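You operate a simulated robot arm through the tools that you are given. There is no shell and no other tool.

The job below is to be done with a simulated robot arm. You get a single attempt, and the scene is never put back.

TASK
Clamp the beige stone and rub its glaze off with the green block.
Fine: put the block back where it stood, open the clamp again and lay the stone on the blue mat. Set down upright: green block. What is to be rubbed or washed off counts as gone when no trace of it is left.

It is judged by the outcome, as a careful person would: the job done as asked, and still so three seconds after it is handed in. It fails if anything else is knocked over, pushed out of place, dropped, spilled or broken.

THE ROBOT
A 7-joint arm with a two-finger parallel gripper, fixed in place. Base frame: the origin is at the foot of the arm, x ahead of it, y to its left, z up; the work surface is at about z = 0.95. Units: m, degrees, N and s.
Its first joint turns from -149.0 to 149.0 degrees. Payload 3.5 kg.
Tool frame: the origin (TCP) lies between the finger pads and is the grasp point; the fingertips stand 0.023 m ahead of it; z points along the fingers, y is the line along which they close. The gripper opens to 0.094 m. The fingers are 0.038 m wide and 0.01 m thick; the gripper's body (0.054 by 0.096 m) begins 0.039 m behind the TCP.
Orientation is told as [roll, pitch, yaw] about the base's x, y, z axes, in that order, counted from this pose: with the fingers straight down and closing along the base's y, the tool's x points along the base's -x, its y along +y and its z along -z.

THE INTERFACE
- The arm moves only by the tool step_arm. Its argument "moves" is a list of rows, each a list of 6 numbers: the shift along the base's x, y, z in units of 100 mm (1.0 is 100 mm), then the turn, a rotation vector about the base's x, y, z in units of 180 degrees (1.0 is 180 degrees). In form: [[dx, dy, dz, rx, ry, rz], ...]. A call has 1 to 20 rows; each row is the pose to reach, as a shift and turn from the pose commanded when the call began. "claw" is the finger opening in m, from 0 to 0.094, set as the call begins (left out, the last holds). A call with a number of a shift or a turn outside -1 to 1 is refused whole. Rows are played at 5 a second. More than 0.05 m and 8.6 degrees between two rows, or a gripper value outside its range, and nothing of the call is played. Where a pose cannot be reached the arm comes as near as it can. A force on the tool above 70 N (or 10 N above the force at the start of the call, whichever is more), or a blocked arm, ends the call early, and 0.2 s more pass. The fingers move at their own pace (about 0.153 m/s each) and stop on an object; they squeeze with about 28 N. The grip force told is the motor's: it shows also when the fingers shut on nothing. Time passes only in rows, and 0.2 s behind the last, so rows that repeat a pose let the fingers close. It gives the time, the measured TCP pose, the force on the tool (base axes), the opening and the grip force at its end, in the units of the frame above (readings bear some noise), with the torque about the TCP (base axes, N m) and any sound that the robot's microphone picked up.
- Cameras (640 x 400 px; columns grow to the right, rows downward): "scene" is fixed at [0.2208, -0.5013, 1.7398]; the picture's right is [-0.47, -0.88, 0.00], its down [-0.71, 0.38, -0.59] and it looks along [0.52, -0.28, -0.81] (base axes); focal length 326 px, centre (320, 200). "wrist" rides on the gripper at [0.087, 0.016, -0.075] in the tool frame; the picture's right is [-0.18, 0.98, 0.00], its down [-0.58, -0.11, -0.81] and it looks along [-0.79, -0.15, 0.59] (tool axes); focal length 243 px, centre (320, 200). There is no depth. A picture from a camera that has moved, and an enlarged one, comes with that camera's place and axes in the base frame and with its lens.
- grab_frame(camera): a new picture of that camera. It takes no simulated time.
- close_up(camera, box): a new picture of the part [left, top, right, bottom] of that camera's present view, enlarged. It takes no simulated time.
- job_done(): hands the job in; it is judged then, once.

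Places have to be worked out from the pictures, the camera data and where the tool is seen. Open the gripper and draw the arm clear of the work before you hand the job in, unless the task says otherwise.

The tools are called after "Call:" as a command line: name --pt "numbers of a row" for each row, then --argument value for the rest, lists and objects as JSON in quotes. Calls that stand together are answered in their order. step_arm: Moves the arm, as the interface text tells. Its arguments: {"type":"object","properties":{"moves":{"type":"array","items":{"type":"array","items":{"type":"number"}}},"claw":{"type":"number"}},"required":["moves"]} The other tools are called the same way: grab_frame (camera) takes a picture; close_up (camera, box) takes an enlarged picture of a part of a camera's view; job_done () hands the job in.

At the start:

```text
time_s: 0.0
ee_pos: [0.5779, -0.9338, 1.2921]
tcp_rot: [-0.6, -0.3, 0.0]
contact_force: [0.6, 0.4, 0.6]
ft_torque: [-0.01, 0.0, 0.0]
opening: 0.0939
grip_force: 0.0
```

scene: 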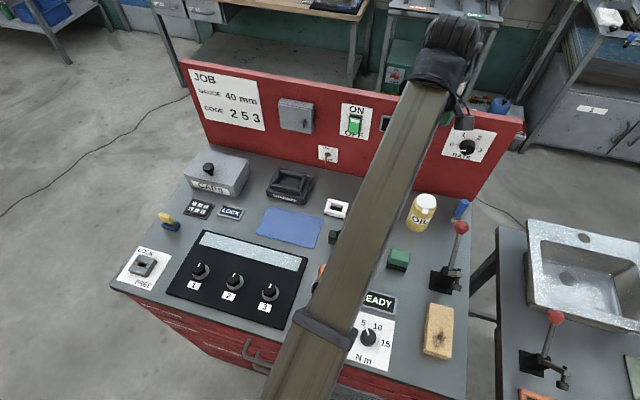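
wrist: 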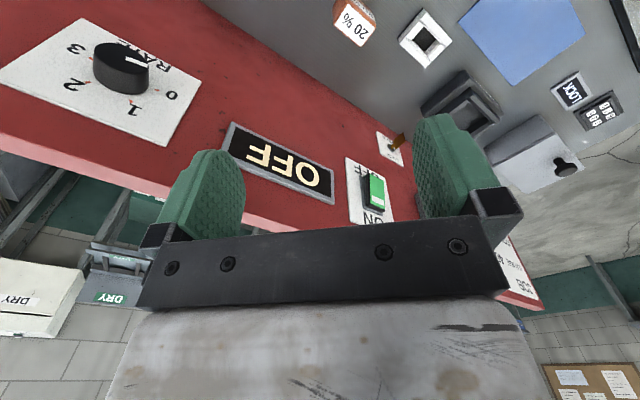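

I'll start by taking a closer look at the scene before moving anything.

Call:
close_up --camera "scene" --box '[100, 130, 340, 330]'

Call:
close_up --camera "scene" --box '[300, 180, 540, 380]'

Call:
grab_frame --camera "wrist"

```text
2.00 times, centred on (220, 230) of scene
camera zoom: at [0.2208, -0.5013, 1.7398], right [-0.47, -0.88, 0.0], down [-0.71, 0.38, -0.59], along [0.52, -0.28, -0.81], focal length 653 px, centre (520, 140)
```

zoom: 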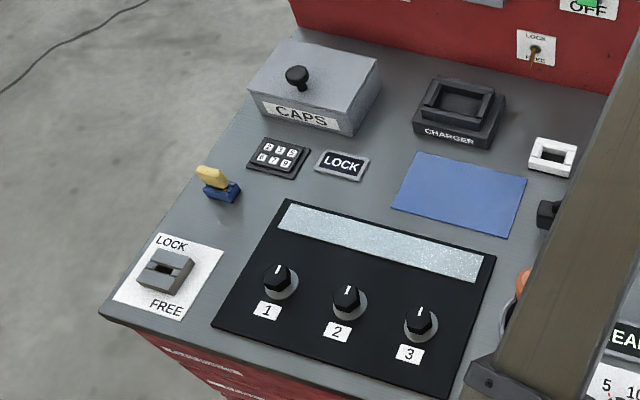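

```text
2.00 times, centred on (420, 280) of scene
camera zoom: at [0.2208, -0.5013, 1.7398], right [-0.47, -0.88, 0.0], down [-0.71, 0.38, -0.59], along [0.52, -0.28, -0.81], focal length 653 px, centre (120, 40)
```

zoom: 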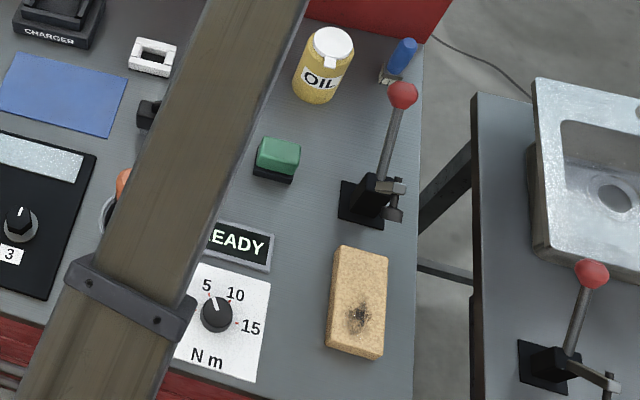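

```text
taken
camera wrist: at [0.4906, -0.9153, 1.366], right [0.18, 0.98, -0.01], down [0.58, -0.1, 0.81], along [0.8, -0.15, -0.59], focal length 243 px, centre (320, 200)
```

wrist: 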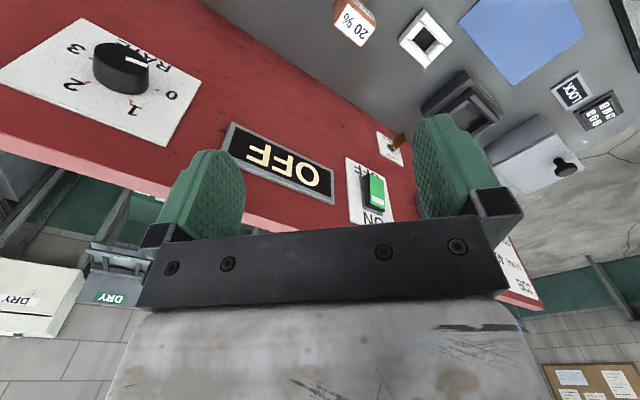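

The beige stone (with a dark smudge) lies near the right front of the table, next to a toggle clamp with a red ball. The arm hides the middle of the scene, so I'll swing the tool back high over the table and yaw it so the wrist camera faces the stone and clamp.

Call:
step_arm --pt "-0.33 0.15 0 0 0 -0.03" --pt "-0.66 0.3 0 0 0 -0.06" --pt "-1.0 0.46 0 0 0 -0.09"

Call:
step_arm --pt "-0.33 0.15 0 0 0 -0.03" --pt "-0.66 0.3 0 0 0 -0.06" --pt "-1.0 0.46 0 0 0 -0.09"

Call:
step_arm --pt "-0.33 0.15 0 0 0 -0.02" --pt "-0.66 0.3 0 0 0 -0.05" --pt "-1.0 0.46 0 0 0 -0.07"

Call:
step_arm --pt "-0.33 0.15 0 0 0 0" --pt "-0.66 0.3 0 0 0 0" --pt "-0.94 0.46 0 0 0 0"

Call:
grab_frame --camera "scene"

Call:
grab_frame --camera "wrist"

```text
time_s: 0.8
ee_pos: [0.4796, -0.8916, 1.2785]
tcp_rot: [-1.6, -1.4, -16.3]
contact_force: [0.4, 0.4, -0.1]
ft_torque: [-0.02, -0.02, -0.01]
opening: 0.0941
grip_force: 0.2
out of reach, approached as far as the arm can: row 2, 3
```

```text
time_s: 1.4
ee_pos: [0.4297, -0.8747, 1.2644]
tcp_rot: [-1.9, -1.8, -23.7]
contact_force: [-15.2, -13.0, -1.2]
ft_torque: [1.08, -1.52, 1.87]
opening: 0.0941
grip_force: 0.0
out of reach, approached as far as the arm can: row 1, 2
stopped in row 2: the force on the tool passed its limit at 113 N (the readings are from after the stop); the commanded pose is now the measured one
```

```text
time_s: 1.8
ee_pos: [0.41, -0.8669, 1.2634]
tcp_rot: [-2.3, -1.9, -24.7]
contact_force: [-14.0, -11.2, -0.6]
ft_torque: [0.95, -1.35, 1.76]
opening: 0.094
grip_force: 0.1
stopped in row 1: the force on the tool passed its limit at 86 N (the readings are from after the stop); the commanded pose is now the measured one
```

```text
time_s: 2.6
ee_pos: [0.3171, -0.8266, 1.2521]
tcp_rot: [-3.1, -3.0, -24.9]
contact_force: [0.2, -1.0, 0.4]
ft_torque: [0.0, 0.01, 0.0]
opening: 0.0942
grip_force: 0.1
out of reach, approached as far as the arm can: row 2, 3
```

```text
taken
```

scene: 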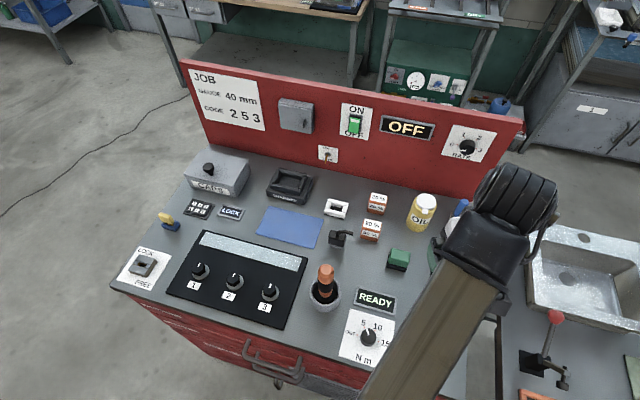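

```text
taken
camera wrist: at [0.2445, -0.7681, 1.322], right [0.58, 0.81, -0.04], down [0.46, -0.29, 0.84], along [0.67, -0.51, -0.54], focal length 243 px, centre (320, 200)
```

wrist: 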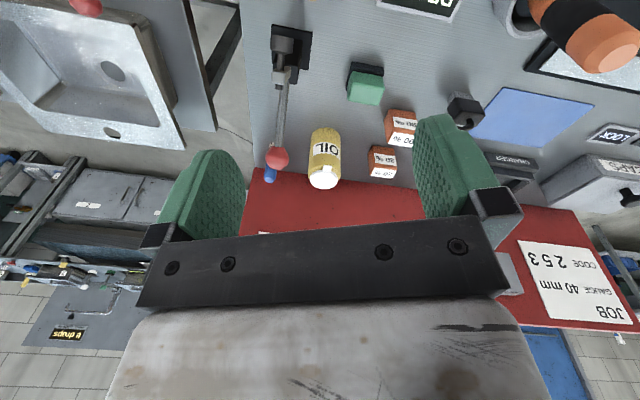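

Nothing in the scene has changed. The force stop looks like the wrist camera bracket touching the arm's own forearm while yawing, so I'll avoid that yaw when stretched out. Now I'll enlarge the views to identify the objects.

Call:
close_up --camera "scene" --box '[300, 170, 460, 270]'

Call:
close_up --camera "wrist" --box '[180, 0, 500, 200]'

Call:
close_up --camera "scene" --box '[480, 290, 640, 400]'

Call:
close_up --camera "scene" --box '[100, 190, 260, 300]'

```text
4.00 times, centred on (380, 220) of scene
camera zoom: at [0.2208, -0.5013, 1.7398], right [-0.47, -0.88, 0.0], down [-0.71, 0.38, -0.59], along [0.52, -0.28, -0.81], focal length 1306 px, centre (80, 120)
```

zoom: 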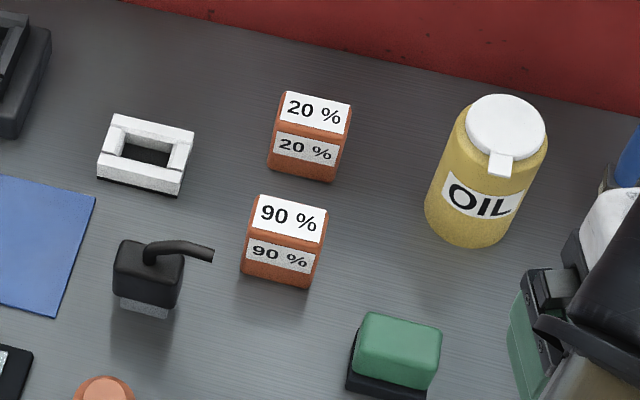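

```text
2.00 times, centred on (340, 100) of wrist
camera zoom: at [0.2445, -0.7681, 1.322], right [0.58, 0.81, -0.04], down [0.46, -0.29, 0.84], along [0.67, -0.51, -0.54], focal length 485 px, centre (280, 400)
```

zoom: 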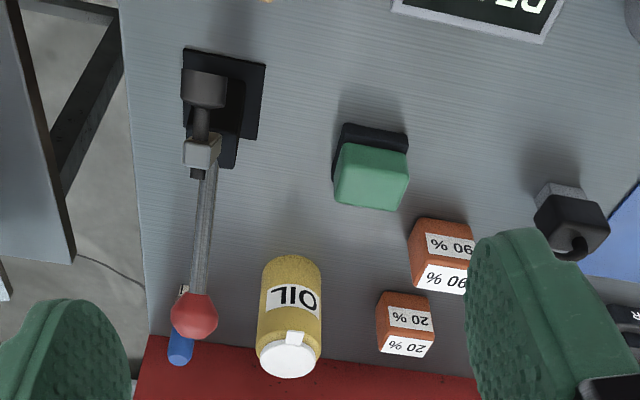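

```text
3.64 times, centred on (560, 345) of scene
camera zoom: at [0.2208, -0.5013, 1.7398], right [-0.47, -0.88, 0.0], down [-0.71, 0.38, -0.59], along [0.52, -0.28, -0.81], focal length 1187 px, centre (-553, -327)
```

zoom: 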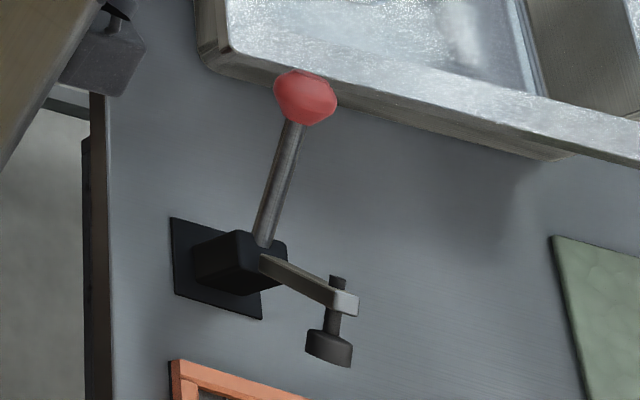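

```text
3.64 times, centred on (180, 245) of scene
camera zoom: at [0.2208, -0.5013, 1.7398], right [-0.47, -0.88, 0.0], down [-0.71, 0.38, -0.59], along [0.52, -0.28, -0.81], focal length 1187 px, centre (829, 36)
```

zoom: 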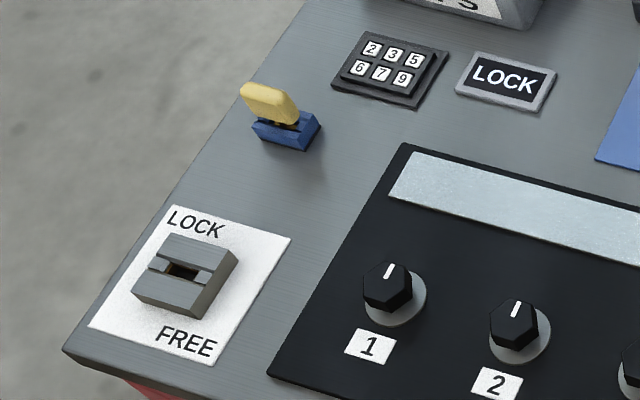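

I've identified the layout: the clamp on the main table stands just behind the stone, with its arm toward the front. I'll move back and lower to get a second viewpoint of the clamp and stone with the wrist camera.

Call:
step_arm --pt "-0.25 0.12 -0.25 0.0 0.0 -0.015" --pt "-0.5 0.25 -0.5 0.015 0.015 -0.03" --pt "-0.8 0.38 -0.75 0.015 0.015 -0.045" --pt "-1.0 0.5 -1.0 0.015 0.015 -0.06"

Call:
grab_frame --camera "wrist"

Call:
grab_frame --camera "scene"

```text
time_s: 3.6
ee_pos: [0.2197, -0.7814, 1.1404]
tcp_rot: [-2.1, 1.1, -34.2]
contact_force: [-14.0, -9.3, -1.7]
ft_torque: [0.74, -1.45, 1.52]
opening: 0.0939
grip_force: 0.1
out of reach, approached as far as the arm can: row 2, 3, 4
stopped in row 4: the force on the tool passed its limit at 80 N (the readings are from after the stop); the commanded pose is now the measured one
```

```text
taken
camera wrist: at [0.1607, -0.7169, 1.2162], right [0.7, 0.71, -0.04], down [0.45, -0.4, 0.8], along [0.55, -0.58, -0.6], focal length 243 px, centre (320, 200)
```

wrist: 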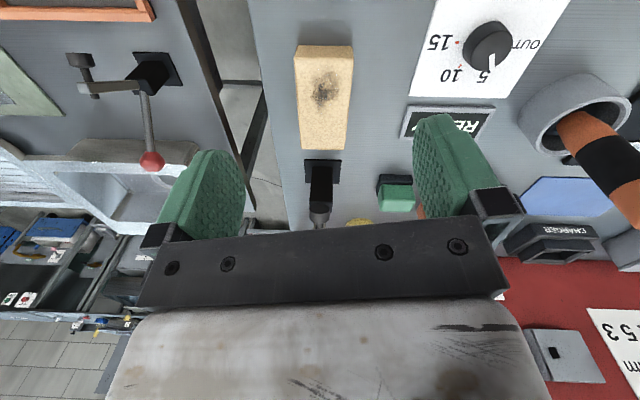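

```text
taken
```

scene: 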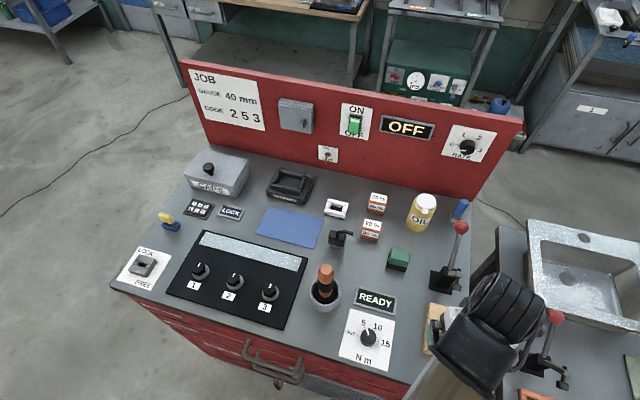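

The same self-contact occurred at about 40° between tool yaw and arm azimuth, so the camera bracket blocks that sector; I must keep yaw minus azimuth above about 43°. The stone and clamp are now in view, so I'll enlarge.

Call:
close_up --camera "wrist" --box '[260, 30, 420, 240]'

Call:
close_up --camera "scene" --box '[400, 190, 520, 340]'

```text
1.90 times, centred on (340, 135) of wrist
camera zoom: at [0.1607, -0.7169, 1.2162], right [0.7, 0.71, -0.04], down [0.45, -0.4, 0.8], along [0.55, -0.58, -0.6], focal length 462 px, centre (282, 324)
```

zoom: 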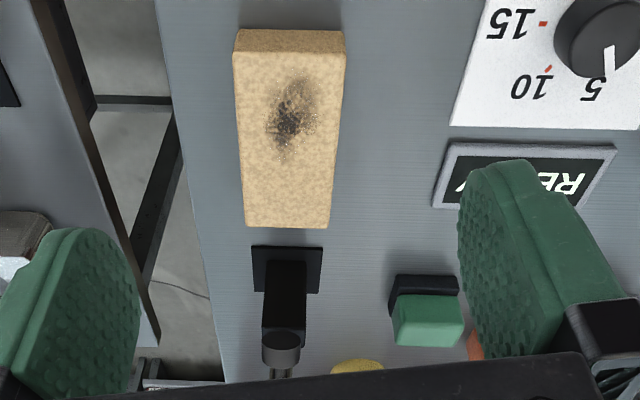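

```text
2.67 times, centred on (460, 265) of scene
camera zoom: at [0.2208, -0.5013, 1.7398], right [-0.47, -0.88, 0.0], down [-0.71, 0.38, -0.59], along [0.52, -0.28, -0.81], focal length 871 px, centre (-53, 27)
```

zoom: 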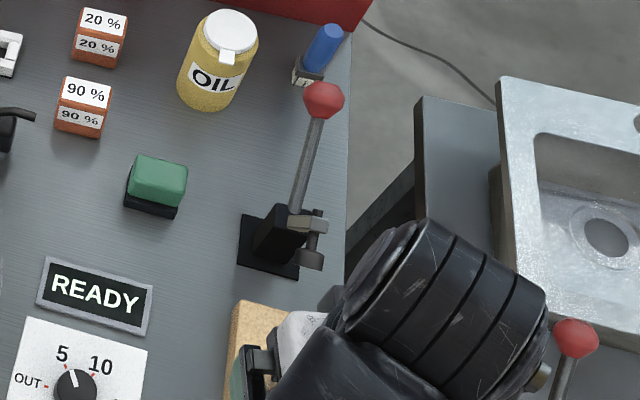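

Triangulating from the two views: stone centre ≈(0.266,-0.83) with top at z≈0.976, 110×54×26 mm, long axis along the diagonal; the clamp's lever ball ≈(0.418,-0.982,1.085), leaning back, pad raised at ≈(0.313,-0.876,1.07). I'll raise and level the tool and back off the yaw, then test turning the yaw the other way (toward +135°).

Call:
step_arm --pt "0 0 0.2 0.012 -0.006 0.03" --pt "0 0.0 0.5 0.012 -0.006 0.07" --pt "0 0.0 0.8 0.012 -0.006 0.1"

Call:
step_arm --pt "0 0 0 0 0 0.045" --pt "0 0 0 0 0 0.09" --pt "0 0 0 0 0 0.135" --pt "0 0 0 0 0 0.18" --pt "0 0 0 0 0 0.225" --pt "0 0 0 0 0 0.27" --pt "0 0 0 0 0 0.315" --pt "0 0 0 0 0 0.36" --pt "0 0 0 0 0 0.405" --pt "0 0 0 0 0 0.45"

```text
time_s: 4.4
ee_pos: [0.2237, -0.7993, 1.1865]
tcp_rot: [-2.3, -0.8, -16.3]
contact_force: [-0.8, 0.2, 0.3]
ft_torque: [-0.04, 0.0, 0.03]
opening: 0.0941
grip_force: 0.0
out of reach, approached as far as the arm can: row 1, 2, 3
```

```text
time_s: 6.6
ee_pos: [0.2273, -0.8029, 1.1794]
tcp_rot: [-2.9, -0.4, 64.8]
contact_force: [0.6, 0.7, 0.7]
ft_torque: [-0.01, 0.0, -0.01]
opening: 0.0937
grip_force: 0.0
out of reach, approached as far as the arm can: row 9, 10
```

The arm reports odd reach limits (yaw stopped near 65°, z lower than commanded). I'll look at how the arm is configured now.

Call:
grab_frame --camera "scene"

Call:
grab_frame --camera "wrist"

```text
taken
```

scene: 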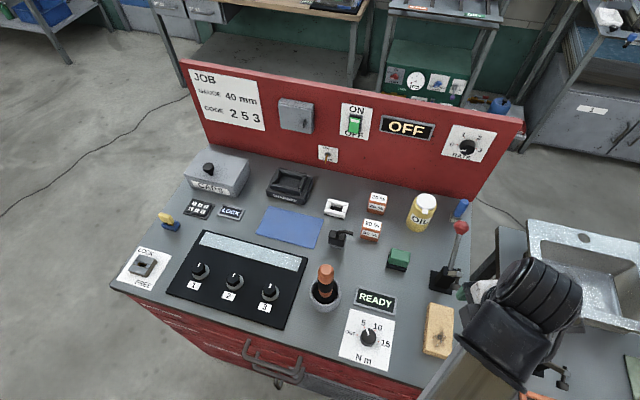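

```text
taken
camera wrist: at [0.172, -0.8711, 1.2526], right [-0.81, 0.59, -0.05], down [0.31, 0.49, 0.81], along [0.5, 0.64, -0.58], focal length 243 px, centre (320, 200)
```

wrist: 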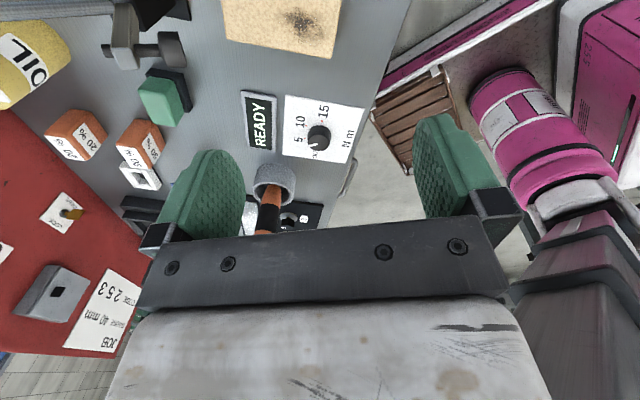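

The wrist camera now gives a side view of the clamp; enlarging that is useful to learn its geometry.

Call:
close_up --camera "wrist" --box '[60, 0, 380, 180]'

Call:
step_arm --pt "0 0 -0.2 0 0 0.0" --pt "0 0 -0.5 0.0 0 0" --pt "0 0 -0.6 0.0 0 0"

Call:
close_up --camera "scene" --box '[400, 200, 520, 360]'

```text
2.00 times, centred on (220, 90) of wrist
camera zoom: at [0.172, -0.8711, 1.2526], right [-0.81, 0.59, -0.05], down [0.31, 0.49, 0.81], along [0.5, 0.64, -0.58], focal length 485 px, centre (520, 420)
```

zoom: 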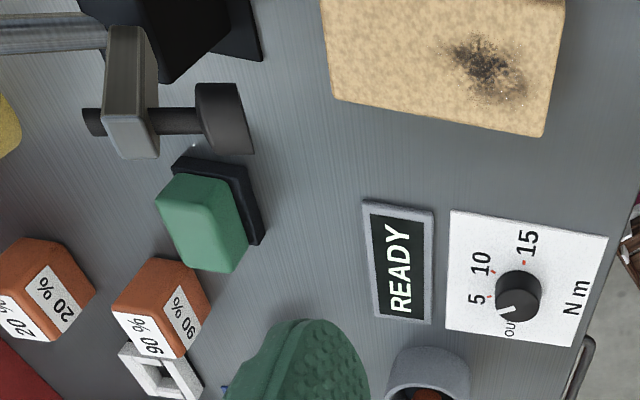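

```text
time_s: 7.4
ee_pos: [0.2297, -0.8018, 1.1185]
tcp_rot: [-2.2, -0.8, 64.6]
contact_force: [0.3, -0.3, 0.4]
ft_torque: [0.05, 0.0, 0.04]
opening: 0.094
grip_force: 0.1
```

```text
2.50 times, centred on (460, 280) of scene
camera zoom: at [0.2208, -0.5013, 1.7398], right [-0.47, -0.88, 0.0], down [-0.71, 0.38, -0.59], along [0.52, -0.28, -0.81], focal length 816 px, centre (-30, 0)
```

zoom: 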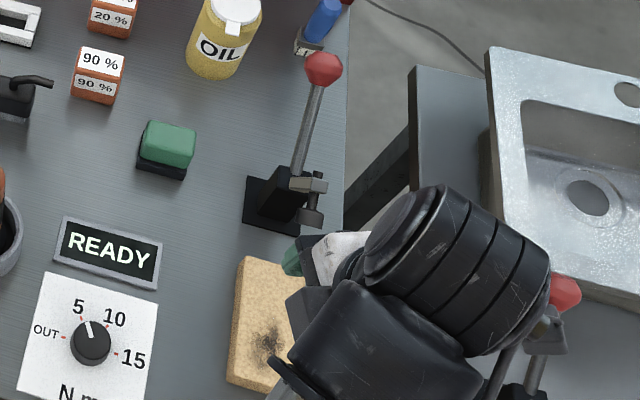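

The side view shows the clamp is open: its arm stands up with the pad facing forward, and closing it means swinging the ball lever from leaning back to upright, putting the pad at roughly a = 0.82 m along the diagonal. Now I'll level the tool and continue the yaw toward +135° to see if that grasp orientation is available.

Call:
step_arm --pt "0 0 0 0.0013 0.0127 0.0" --pt "0 0 0 0.0013 0.0127 0.0"

Call:
step_arm --pt "0 0 0 0 0 0.04" --pt "0 0 0 0 0 0.08" --pt "0 0 0 0 0 0.12" --pt "0 0 0 0 0 0.16" --pt "0 0 0 0 0 0.2" --pt "0 0 0 0 0 0.24" --pt "0 0 0 0 0 0.28" --pt "0 0 0 0 0 0.32" --pt "0 0 0 0 0 0.36" --pt "0 0 0 0 0 0.391"

Call:
grab_frame --camera "wrist"

Call:
grab_frame --camera "scene"

```text
time_s: 8.0
ee_pos: [0.2278, -0.8014, 1.1192]
tcp_rot: [-0.1, -0.1, 64.6]
contact_force: [0.3, -0.4, 0.3]
ft_torque: [0.01, 0.0, 0.0]
opening: 0.094
grip_force: 0.1
```

```text
time_s: 10.2
ee_pos: [0.2387, -0.7974, 1.1186]
tcp_rot: [-0.4, -0.2, 103.1]
contact_force: [-0.3, 0.9, -0.6]
ft_torque: [0.03, -0.05, 0.01]
opening: 0.094
grip_force: 0.0
out of reach, approached as far as the arm can: row 6, 7, 8, 9, 10
```

```text
taken
camera wrist: at [0.243, -0.8849, 1.1938], right [-1.0, -0.04, -0.01], down [-0.03, 0.59, 0.81], along [-0.03, 0.81, -0.59], focal length 243 px, centre (320, 200)
```

wrist: 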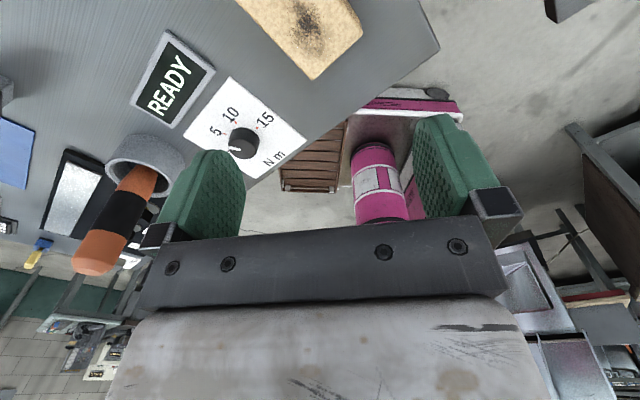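

```text
taken
```

scene: 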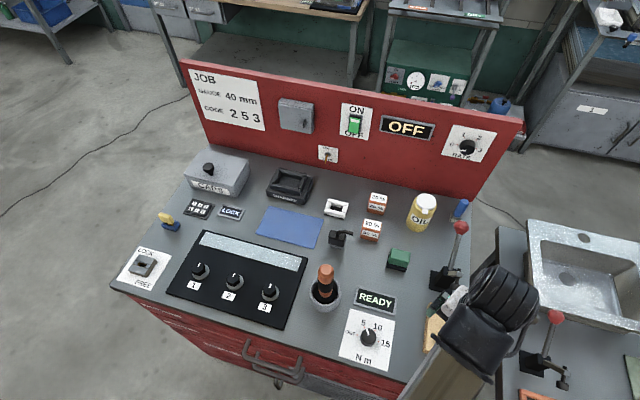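

The reachable yaw range relative to the arm is about 40°–177°, so I'll work the lever with the fingers tilted outward 45° from above. I'll narrow the claw to 60 mm, tilt the tool outward about its closing axis and raise it, well above the clamp.

Call:
step_arm --claw 0.06 --pt "0 0 0.1 -0.0406 -0.0095 0" --pt "0 0 0.2 -0.0812 -0.0189 0" --pt "0 0 0.3 -0.1218 -0.0284 0" --pt "0 0 0.4 -0.1623 -0.0378 0" --pt "0 0 0.5 -0.203 -0.0473 0" --pt "0 0 0.6 -0.2435 -0.0567 0" --pt "0 0 0.7 -0.2435 -0.0567 0"

Call:
grab_frame --camera "wrist"

Call:
grab_frame --camera "scene"

```text
time_s: 11.8
ee_pos: [0.2417, -0.7999, 1.1885]
tcp_rot: [-0.4, 45.0, 103.1]
contact_force: [0.6, 0.1, 0.0]
ft_torque: [0.01, 0.04, 0.01]
opening: 0.0599
grip_force: 0.0
```

```text
taken
camera wrist: at [0.2273, -0.8097, 1.303], right [-0.99, -0.1, -0.13], down [-0.12, 0.98, 0.16], along [0.12, 0.17, -0.98], focal length 243 px, centre (320, 200)
```

wrist: 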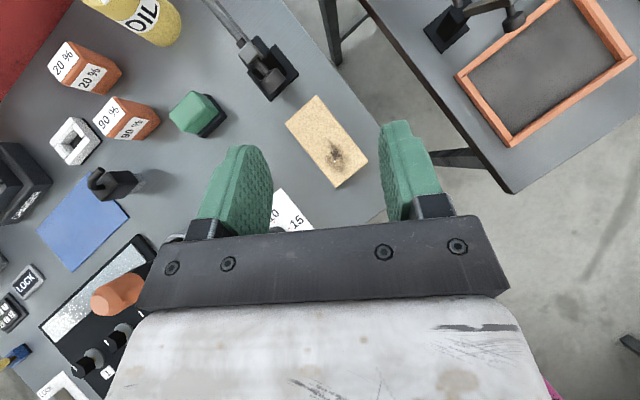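

```text
taken
```

scene: 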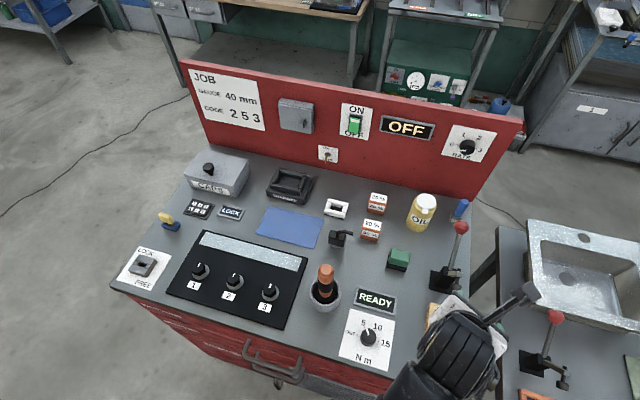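

Tilting 45° works and the wrist camera now looks straight down. I'll take a close-up here to measure stone, clamp and green block accurately.

Call:
close_up --camera "wrist" --box '[150, 0, 390, 200]'

```text
2.00 times, centred on (270, 100) of wrist
camera zoom: at [0.2273, -0.8097, 1.303], right [-0.99, -0.1, -0.13], down [-0.12, 0.98, 0.16], along [0.12, 0.17, -0.98], focal length 485 px, centre (420, 400)
```

zoom: 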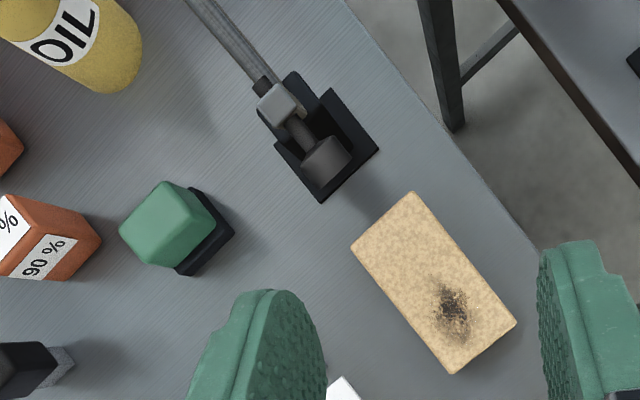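

Stone measured at a 0.722–0.829, l −0.427…−0.372 (diagonal axes), centred on the clamp line l≈−0.399; the pad should land at a≈0.817. Now I'll move above/in front of the lever ball at a standoff, keeping the 45° tilt.

Call:
step_arm --pt "0.24 -0.14 0.02 0 0 0.009" --pt "0.48 -0.27 0.02 0 0 0.018" --pt "0.72 -0.41 0.02 0 0 0.027"

Call:
step_arm --pt "0.24 -0.14 0.0 0 0 0" --pt "0.48 -0.27 0.0 0 0 0" --pt "0.72 -0.4 0.0 0 0 0"

Call:
grab_frame --camera "wrist"

Call:
grab_frame --camera "scene"

```text
time_s: 12.6
ee_pos: [0.3188, -0.8379, 1.1891]
tcp_rot: [-0.7, 45.0, 107.1]
contact_force: [0.0, -0.2, -0.4]
ft_torque: [0.05, 0.02, -0.02]
opening: 0.06
grip_force: 0.0
out of reach, approached as far as the arm can: row 3
```

```text
time_s: 13.4
ee_pos: [0.3928, -0.8747, 1.1887]
tcp_rot: [-0.4, 44.9, 107.9]
contact_force: [0.7, -0.3, 0.3]
ft_torque: [-0.03, -0.02, 0.0]
opening: 0.0598
grip_force: 0.0
```

```text
taken
camera wrist: at [0.38, -0.8871, 1.3025], right [-0.97, -0.18, -0.13], down [-0.2, 0.97, 0.16], along [0.1, 0.18, -0.98], focal length 243 px, centre (320, 200)
```

wrist: 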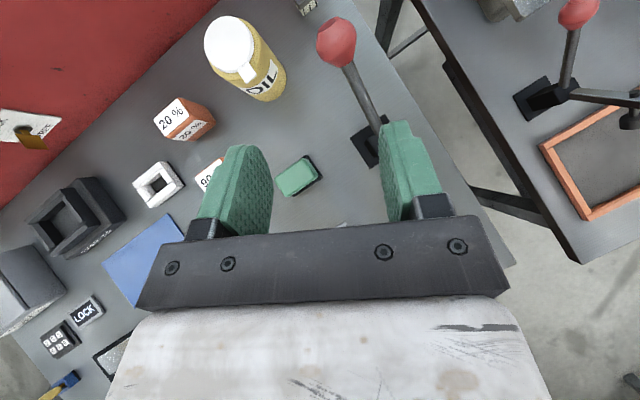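

```text
taken
```

scene: 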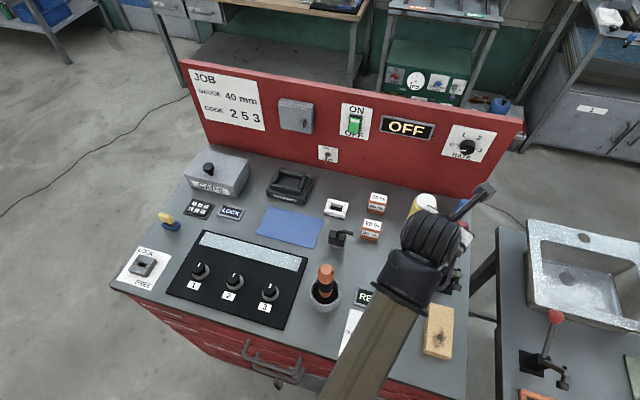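

The ball is seen at about (0.414,-0.977,1.089). I'll advance along the finger direction to 60 mm short of it and check alignment.

Call:
step_arm --pt "-0.08 -0.1 -0.08 0 0 0" --pt "-0.03 -0.3 -0.25 0 0 0" --pt "0.03 -0.48 -0.43 0 0 0" --pt "0.08 -0.62 -0.57 0 0 0"

Call:
grab_frame --camera "wrist"

Call:
close_up --camera "scene" --box '[390, 160, 540, 320]'

```text
time_s: 14.4
ee_pos: [0.4, -0.9391, 1.1305]
tcp_rot: [-0.4, 44.9, 107.9]
contact_force: [-0.1, 0.4, 0.0]
ft_torque: [0.01, 0.0, 0.01]
opening: 0.06
grip_force: 0.1
```

```text
taken
camera wrist: at [0.3875, -0.9518, 1.2444], right [-0.97, -0.18, -0.14], down [-0.2, 0.97, 0.16], along [0.1, 0.18, -0.98], focal length 243 px, centre (320, 200)
```

wrist: 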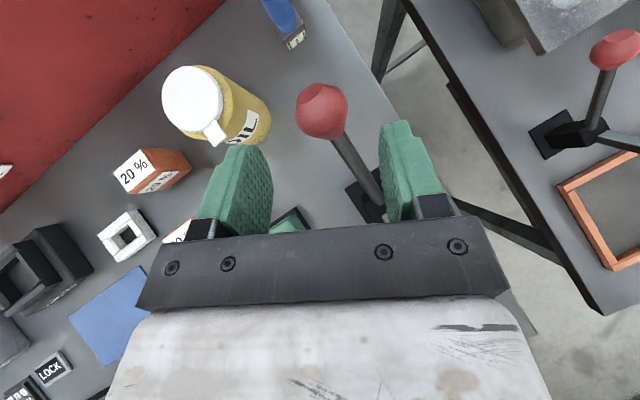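

```text
2.50 times, centred on (465, 240) of scene
camera zoom: at [0.2208, -0.5013, 1.7398], right [-0.47, -0.88, 0.0], down [-0.71, 0.38, -0.59], along [0.52, -0.28, -0.81], focal length 816 px, centre (-42, 100)
```

zoom: 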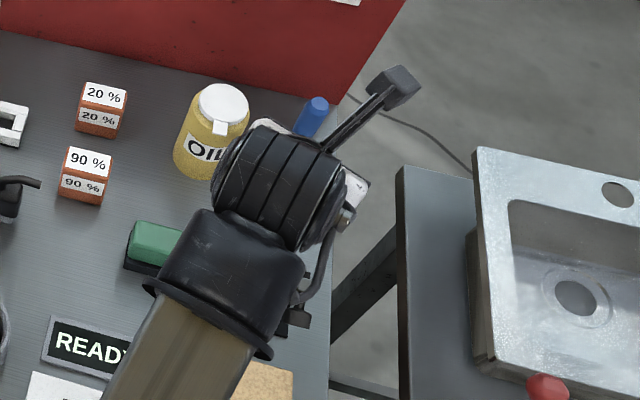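

The ball is now well resolved at (0.413,-0.979,1.084), between the fingers' line of approach. I'll advance so the ball sits at the grasp point, then look before closing.

Call:
step_arm --pt "0.04 -0.13 -0.15 0 0 0" --pt "0.09 -0.27 -0.31 0 0 0" --pt "0.13 -0.4 -0.465 0 0 0"

Call:
grab_frame --camera "wrist"

```text
time_s: 15.2
ee_pos: [0.4124, -0.978, 1.0865]
tcp_rot: [-0.4, 44.9, 107.9]
contact_force: [0.7, 0.1, -0.7]
ft_torque: [-0.01, 0.01, -0.03]
opening: 0.06
grip_force: 0.1
```

```text
taken
camera wrist: at [0.3995, -0.9906, 1.2006], right [-0.97, -0.18, -0.14], down [-0.2, 0.97, 0.16], along [0.1, 0.18, -0.98], focal length 243 px, centre (320, 200)
```

wrist: 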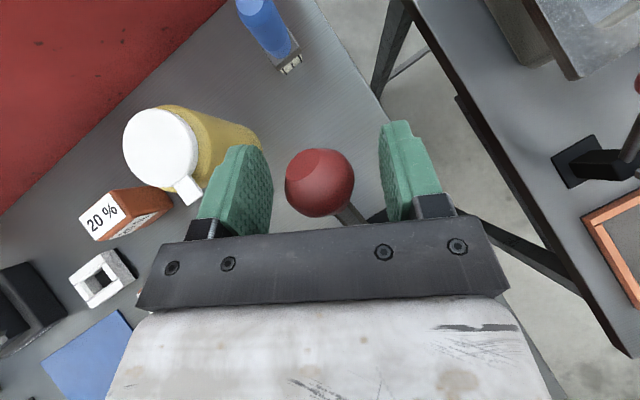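

The ball sits exactly at the grasp point. Closing the fingers on it.

Call:
step_arm --claw 0.015 --pt "0 0 0 0 0 0" --pt "0 0 0 0 0 0" --pt "0 0 0 0 0 0"

Call:
grab_frame --camera "wrist"

```text
time_s: 16.0
ee_pos: [0.4133, -0.9783, 1.0864]
tcp_rot: [-0.4, 44.9, 108.1]
contact_force: [1.6, -0.9, -0.5]
ft_torque: [-0.16, -0.07, 0.04]
opening: 0.0332
grip_force: 45.1
```

```text
taken
camera wrist: at [0.3996, -0.9905, 1.2005], right [-0.97, -0.18, -0.13], down [-0.2, 0.97, 0.16], along [0.1, 0.18, -0.98], focal length 243 px, centre (320, 200)
```

wrist: 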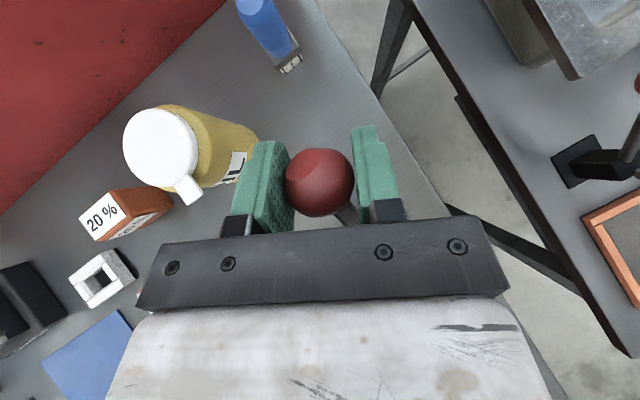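

The ball is gripped (33 mm). I'll start swinging it along its arc (pivot ≈ a 0.90, z 1.008) and watch the forces.

Call:
step_arm --pt "-0.035 0.035 0.05 0 0 0" --pt "-0.076 0.076 0.102 0 0 0" --pt "-0.12 0.12 0.15 0 0 0" --pt "-0.167 0.167 0.196 0 0 0"

Call:
grab_frame --camera "wrist"

```text
time_s: 17.0
ee_pos: [0.3963, -0.9607, 1.1072]
tcp_rot: [-0.6, 44.9, 108.0]
contact_force: [25.4, -0.5, 7.8]
ft_torque: [-1.16, -0.55, 0.07]
opening: 0.0334
grip_force: 44.7
```

```text
taken
camera wrist: at [0.3838, -0.9732, 1.221], right [-0.97, -0.19, -0.14], down [-0.21, 0.97, 0.16], along [0.1, 0.18, -0.98], focal length 243 px, centre (320, 200)
```

wrist: 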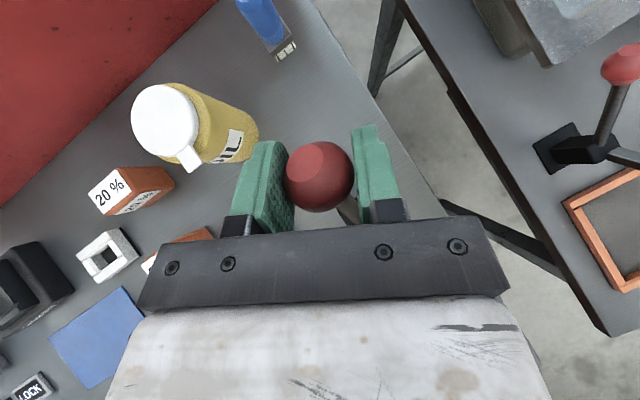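

The lever is following with moderate resistance (~18 N along its motion). Continuing the arc in small steps.

Call:
step_arm --pt "-0.045 0.055 0.04 0 0 0" --pt "-0.093 0.107 0.075 0 0 0" --pt "-0.146 0.16 0.104 0 0 0" --pt "-0.199 0.213 0.13 0 0 0"

Call:
grab_frame --camera "wrist"

```text
time_s: 18.0
ee_pos: [0.3773, -0.9386, 1.1188]
tcp_rot: [-0.5, 45.0, 108.0]
contact_force: [23.9, 2.5, 11.9]
ft_torque: [-1.19, -0.45, 0.03]
opening: 0.0332
grip_force: 45.3
```

```text
taken
camera wrist: at [0.3636, -0.9512, 1.233], right [-0.97, -0.18, -0.14], down [-0.2, 0.97, 0.16], along [0.1, 0.18, -0.98], focal length 243 px, centre (320, 200)
```

wrist: 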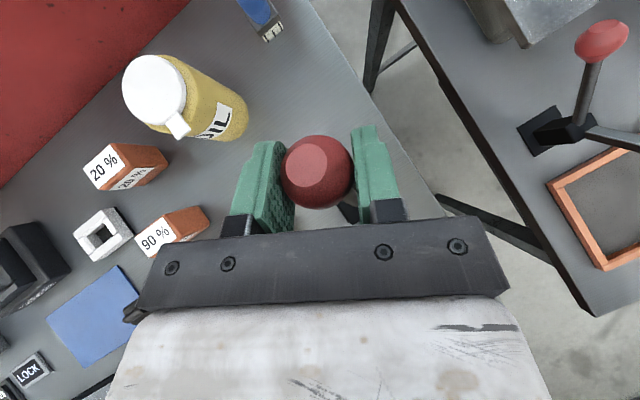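

Tracking well, though the ball lags a few mm toward the fingertips and the path is slightly low and off to the right; I'll correct by a couple of mm and continue to about vertical.

Call:
step_arm --pt "-0.045 0.06 0.04 0 0 0" --pt "-0.1 0.122 0.065 0 0 0" --pt "-0.155 0.178 0.072 0 0 0" --pt "-0.212 0.235 0.076 0 0 0"

Call:
grab_frame --camera "wrist"

Call:
close_up --camera "scene" --box '[390, 160, 540, 360]'

```text
time_s: 19.0
ee_pos: [0.3539, -0.9171, 1.1265]
tcp_rot: [-0.3, 44.8, 107.8]
contact_force: [10.8, -2.1, -3.0]
ft_torque: [-1.21, -0.45, 0.06]
opening: 0.0333
grip_force: 44.9
```

```text
taken
camera wrist: at [0.3412, -0.9284, 1.2407], right [-0.97, -0.18, -0.13], down [-0.2, 0.97, 0.16], along [0.1, 0.18, -0.98], focal length 243 px, centre (320, 200)
```

wrist: 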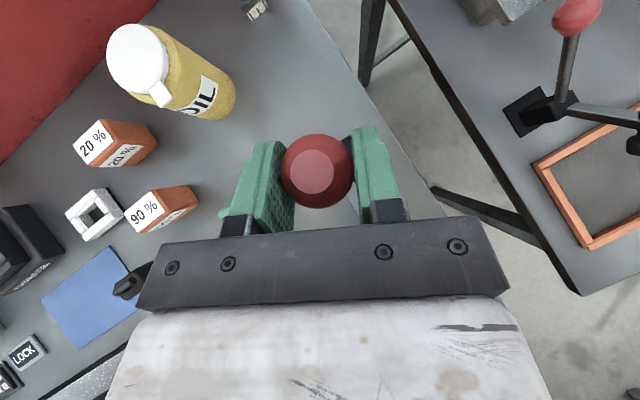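

```text
2.00 times, centred on (465, 260) of scene
camera zoom: at [0.2208, -0.5013, 1.7398], right [-0.47, -0.88, 0.0], down [-0.71, 0.38, -0.59], along [0.52, -0.28, -0.81], focal length 653 px, centre (30, 80)
```

zoom: 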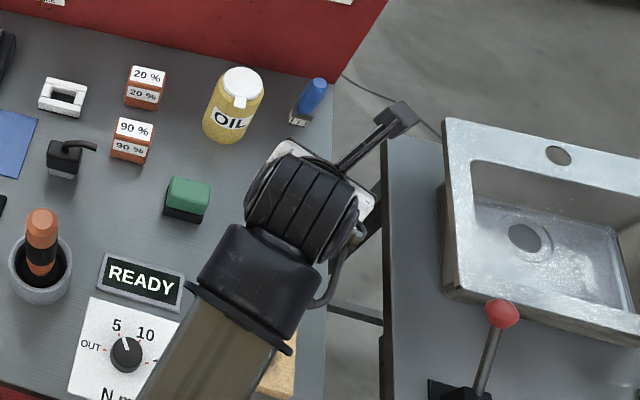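

Lever near vertical with forces low. Continuing to about 105°, where I expect the pad to meet the stone.

Call:
step_arm --pt "-0.057 0.057 -0.003 0 0 0" --pt "-0.112 0.112 -0.011 0 0 0" --pt "-0.168 0.168 -0.025 0 0 0" --pt "-0.223 0.223 -0.044 0 0 0"

Call:
grab_frame --camera "wrist"

Call:
close_up --camera "scene" --box '[390, 160, 540, 360]'

```text
time_s: 20.0
ee_pos: [0.3333, -0.8947, 1.122]
tcp_rot: [-0.4, 45.2, 107.1]
contact_force: [-12.0, -12.0, 20.8]
ft_torque: [-1.05, -0.36, -0.14]
opening: 0.0332
grip_force: 45.3
out of reach, approached as far as the arm can: row 4
```

```text
taken
camera wrist: at [0.32, -0.9056, 1.2365], right [-0.98, -0.17, -0.13], down [-0.19, 0.97, 0.16], along [0.1, 0.18, -0.98], focal length 243 px, centre (320, 200)
```

wrist: 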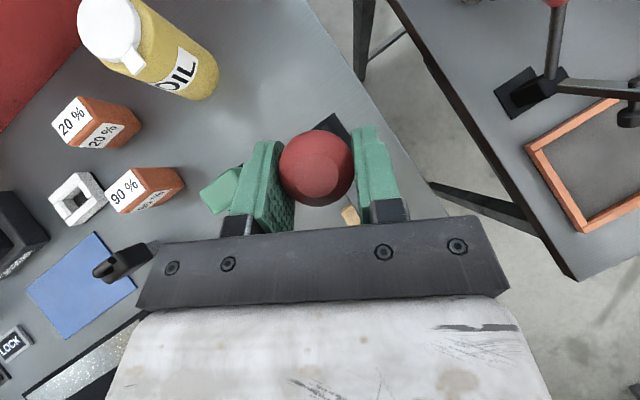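

```text
2.00 times, centred on (465, 260) of scene
camera zoom: at [0.2208, -0.5013, 1.7398], right [-0.47, -0.88, 0.0], down [-0.71, 0.38, -0.59], along [0.52, -0.28, -0.81], focal length 653 px, centre (30, 80)
```

zoom: 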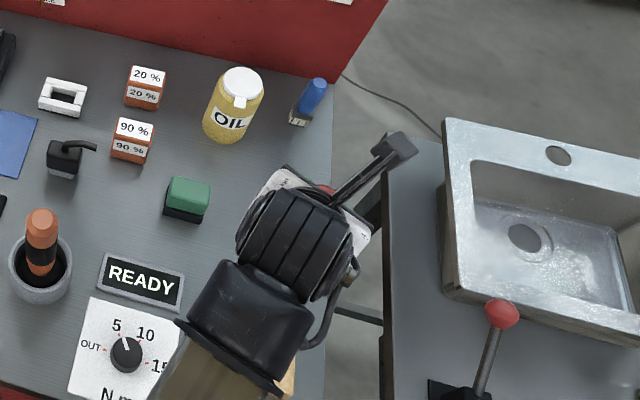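

The lever is at about 103° and tool yaw hit its limit; the ball stays held. I'll reduce yaw slightly and press on a little further to make sure it is fully closed.

Call:
step_arm --pt "-0.02 0.01 0.02 0 0 -0.02" --pt "-0.04 0.025 0.02 0 0 -0.035" --pt "-0.08 0.065 0.01 0 0 -0.035"

Call:
grab_frame --camera "wrist"

```text
time_s: 20.8
ee_pos: [0.3289, -0.8879, 1.1214]
tcp_rot: [-0.5, 44.8, 101.6]
contact_force: [-4.2, -35.5, -16.9]
ft_torque: [0.41, -0.03, -0.08]
opening: 0.0335
grip_force: 45.0
```

```text
taken
camera wrist: at [0.3142, -0.8979, 1.2355], right [-0.99, -0.07, -0.13], down [-0.1, 0.98, 0.16], along [0.12, 0.18, -0.98], focal length 243 px, centre (320, 200)
```

wrist: 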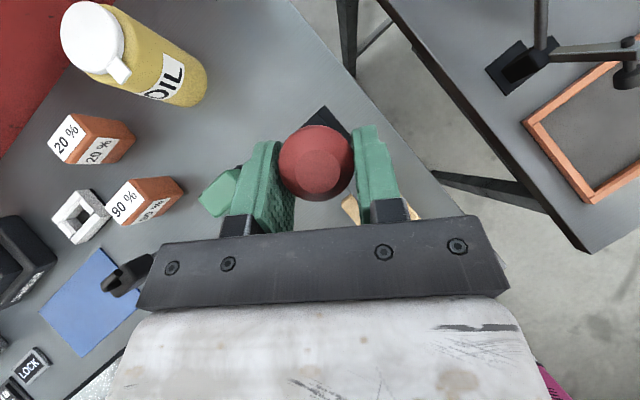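

The resistance has risen as the lever reached its end. I'll open the fingers and back off along the tool axis, then look at the clamp.

Call:
step_arm --claw 0.06 --pt "0 0 0 0 0 0" --pt "0 0 0 0 0 0"

Call:
step_arm --pt "-0.03 0.13 0.15 0 0 0" --pt "-0.07 0.27 0.3 0 0 0" --pt "-0.12 0.42 0.45 0 0 0"

Call:
grab_frame --camera "wrist"

```text
time_s: 21.4
ee_pos: [0.3288, -0.8835, 1.1239]
tcp_rot: [-0.4, 44.9, 101.7]
contact_force: [0.2, 1.2, -0.4]
ft_torque: [0.01, -0.01, 0.0]
opening: 0.0601
grip_force: 0.0
```

```text
time_s: 22.2
ee_pos: [0.316, -0.8437, 1.1664]
tcp_rot: [-0.4, 45.0, 101.7]
contact_force: [-0.2, 0.2, 0.8]
ft_torque: [0.01, 0.01, -0.02]
opening: 0.0601
grip_force: 0.0
```

```text
taken
camera wrist: at [0.3009, -0.854, 1.2803], right [-0.99, -0.08, -0.13], down [-0.1, 0.98, 0.16], along [0.12, 0.17, -0.98], focal length 243 px, centre (320, 200)
```

wrist: 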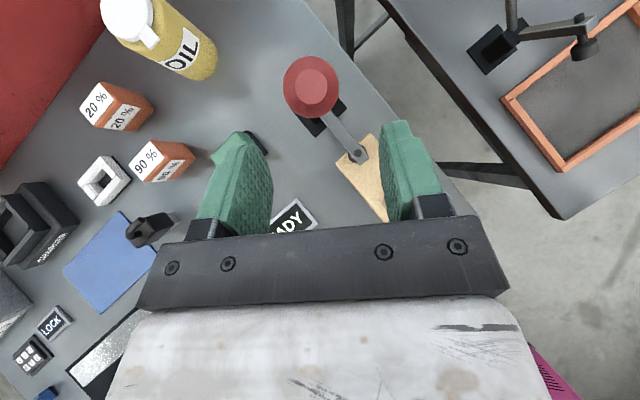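

The lever stayed and the clamp arm now lies over the stone's far end. Zooming in to check where the pad sits.

Call:
close_up --camera "wrist" --box '[270, 40, 430, 220]'

Call:
step_arm --pt "-0.3 0.2 0.1 0 0 -0.01" --pt "-0.6 0.4 0.15 0 0 -0.02" --pt "-0.9 0.6 0.2 0 0 -0.03"

Call:
grab_frame --camera "scene"

Call:
grab_frame --camera "wrist"

```text
2.22 times, centred on (350, 130) of wrist
camera zoom: at [0.3009, -0.854, 1.2803], right [-0.99, -0.08, -0.13], down [-0.1, 0.98, 0.16], along [0.12, 0.17, -0.98], focal length 539 px, centre (253, 356)
```

zoom: 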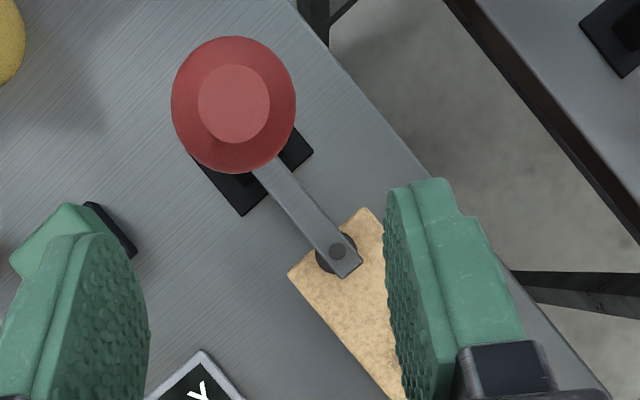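

```text
time_s: 23.0
ee_pos: [0.2245, -0.7808, 1.1864]
tcp_rot: [-0.4, 44.9, 96.1]
contact_force: [-0.4, -0.2, -0.3]
ft_torque: [0.03, 0.01, 0.02]
opening: 0.0601
grip_force: 0.1
```

```text
taken
```

scene: 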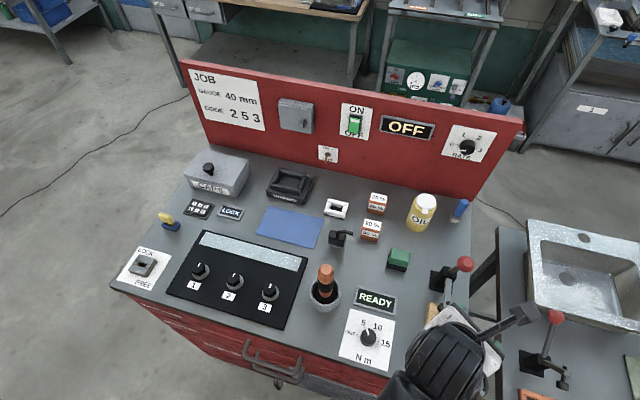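

```text
taken
camera wrist: at [0.2099, -0.7904, 1.301], right [-0.99, 0.02, -0.14], down [0.0, 0.99, 0.16], along [0.14, 0.16, -0.98], focal length 243 px, centre (320, 200)
```

wrist: 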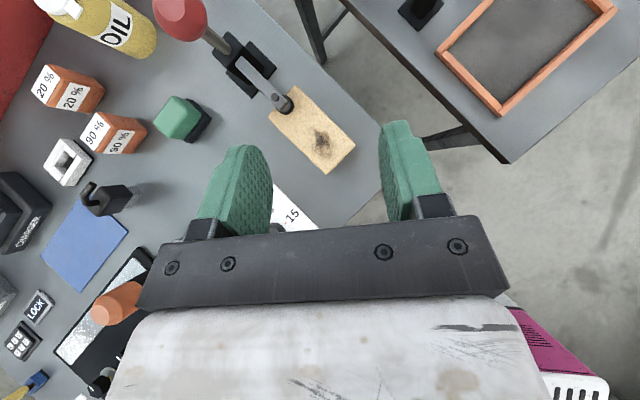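

Call:
close_up --camera "wrist" --box '[190, 20, 390, 190]'

Call:
close_up --camera "scene" --box '[400, 230, 500, 330]'

```text
2.35 times, centred on (290, 105) of wrist
camera zoom: at [0.2099, -0.7904, 1.301], right [-0.99, 0.02, -0.14], down [0.0, 0.99, 0.16], along [0.14, 0.16, -0.98], focal length 571 px, centre (391, 424)
```

zoom: 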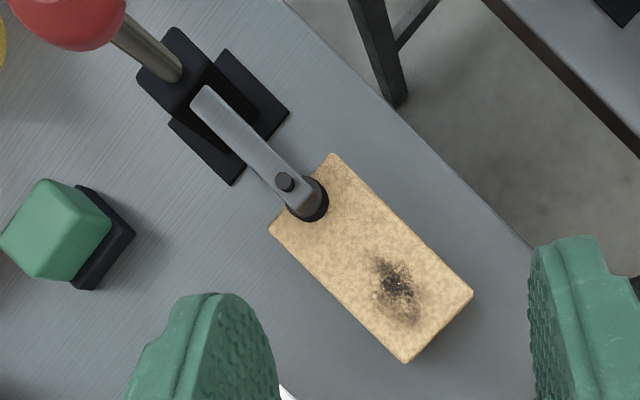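

```text
4.00 times, centred on (450, 280) of scene
camera zoom: at [0.2208, -0.5013, 1.7398], right [-0.47, -0.88, 0.0], down [-0.71, 0.38, -0.59], along [0.52, -0.28, -0.81], focal length 1306 px, centre (-200, -120)
```

zoom: 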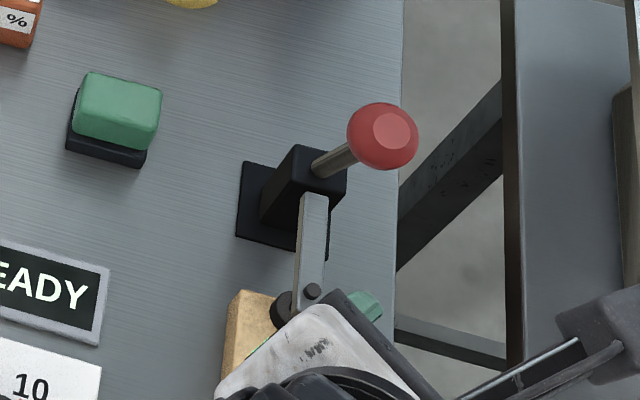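

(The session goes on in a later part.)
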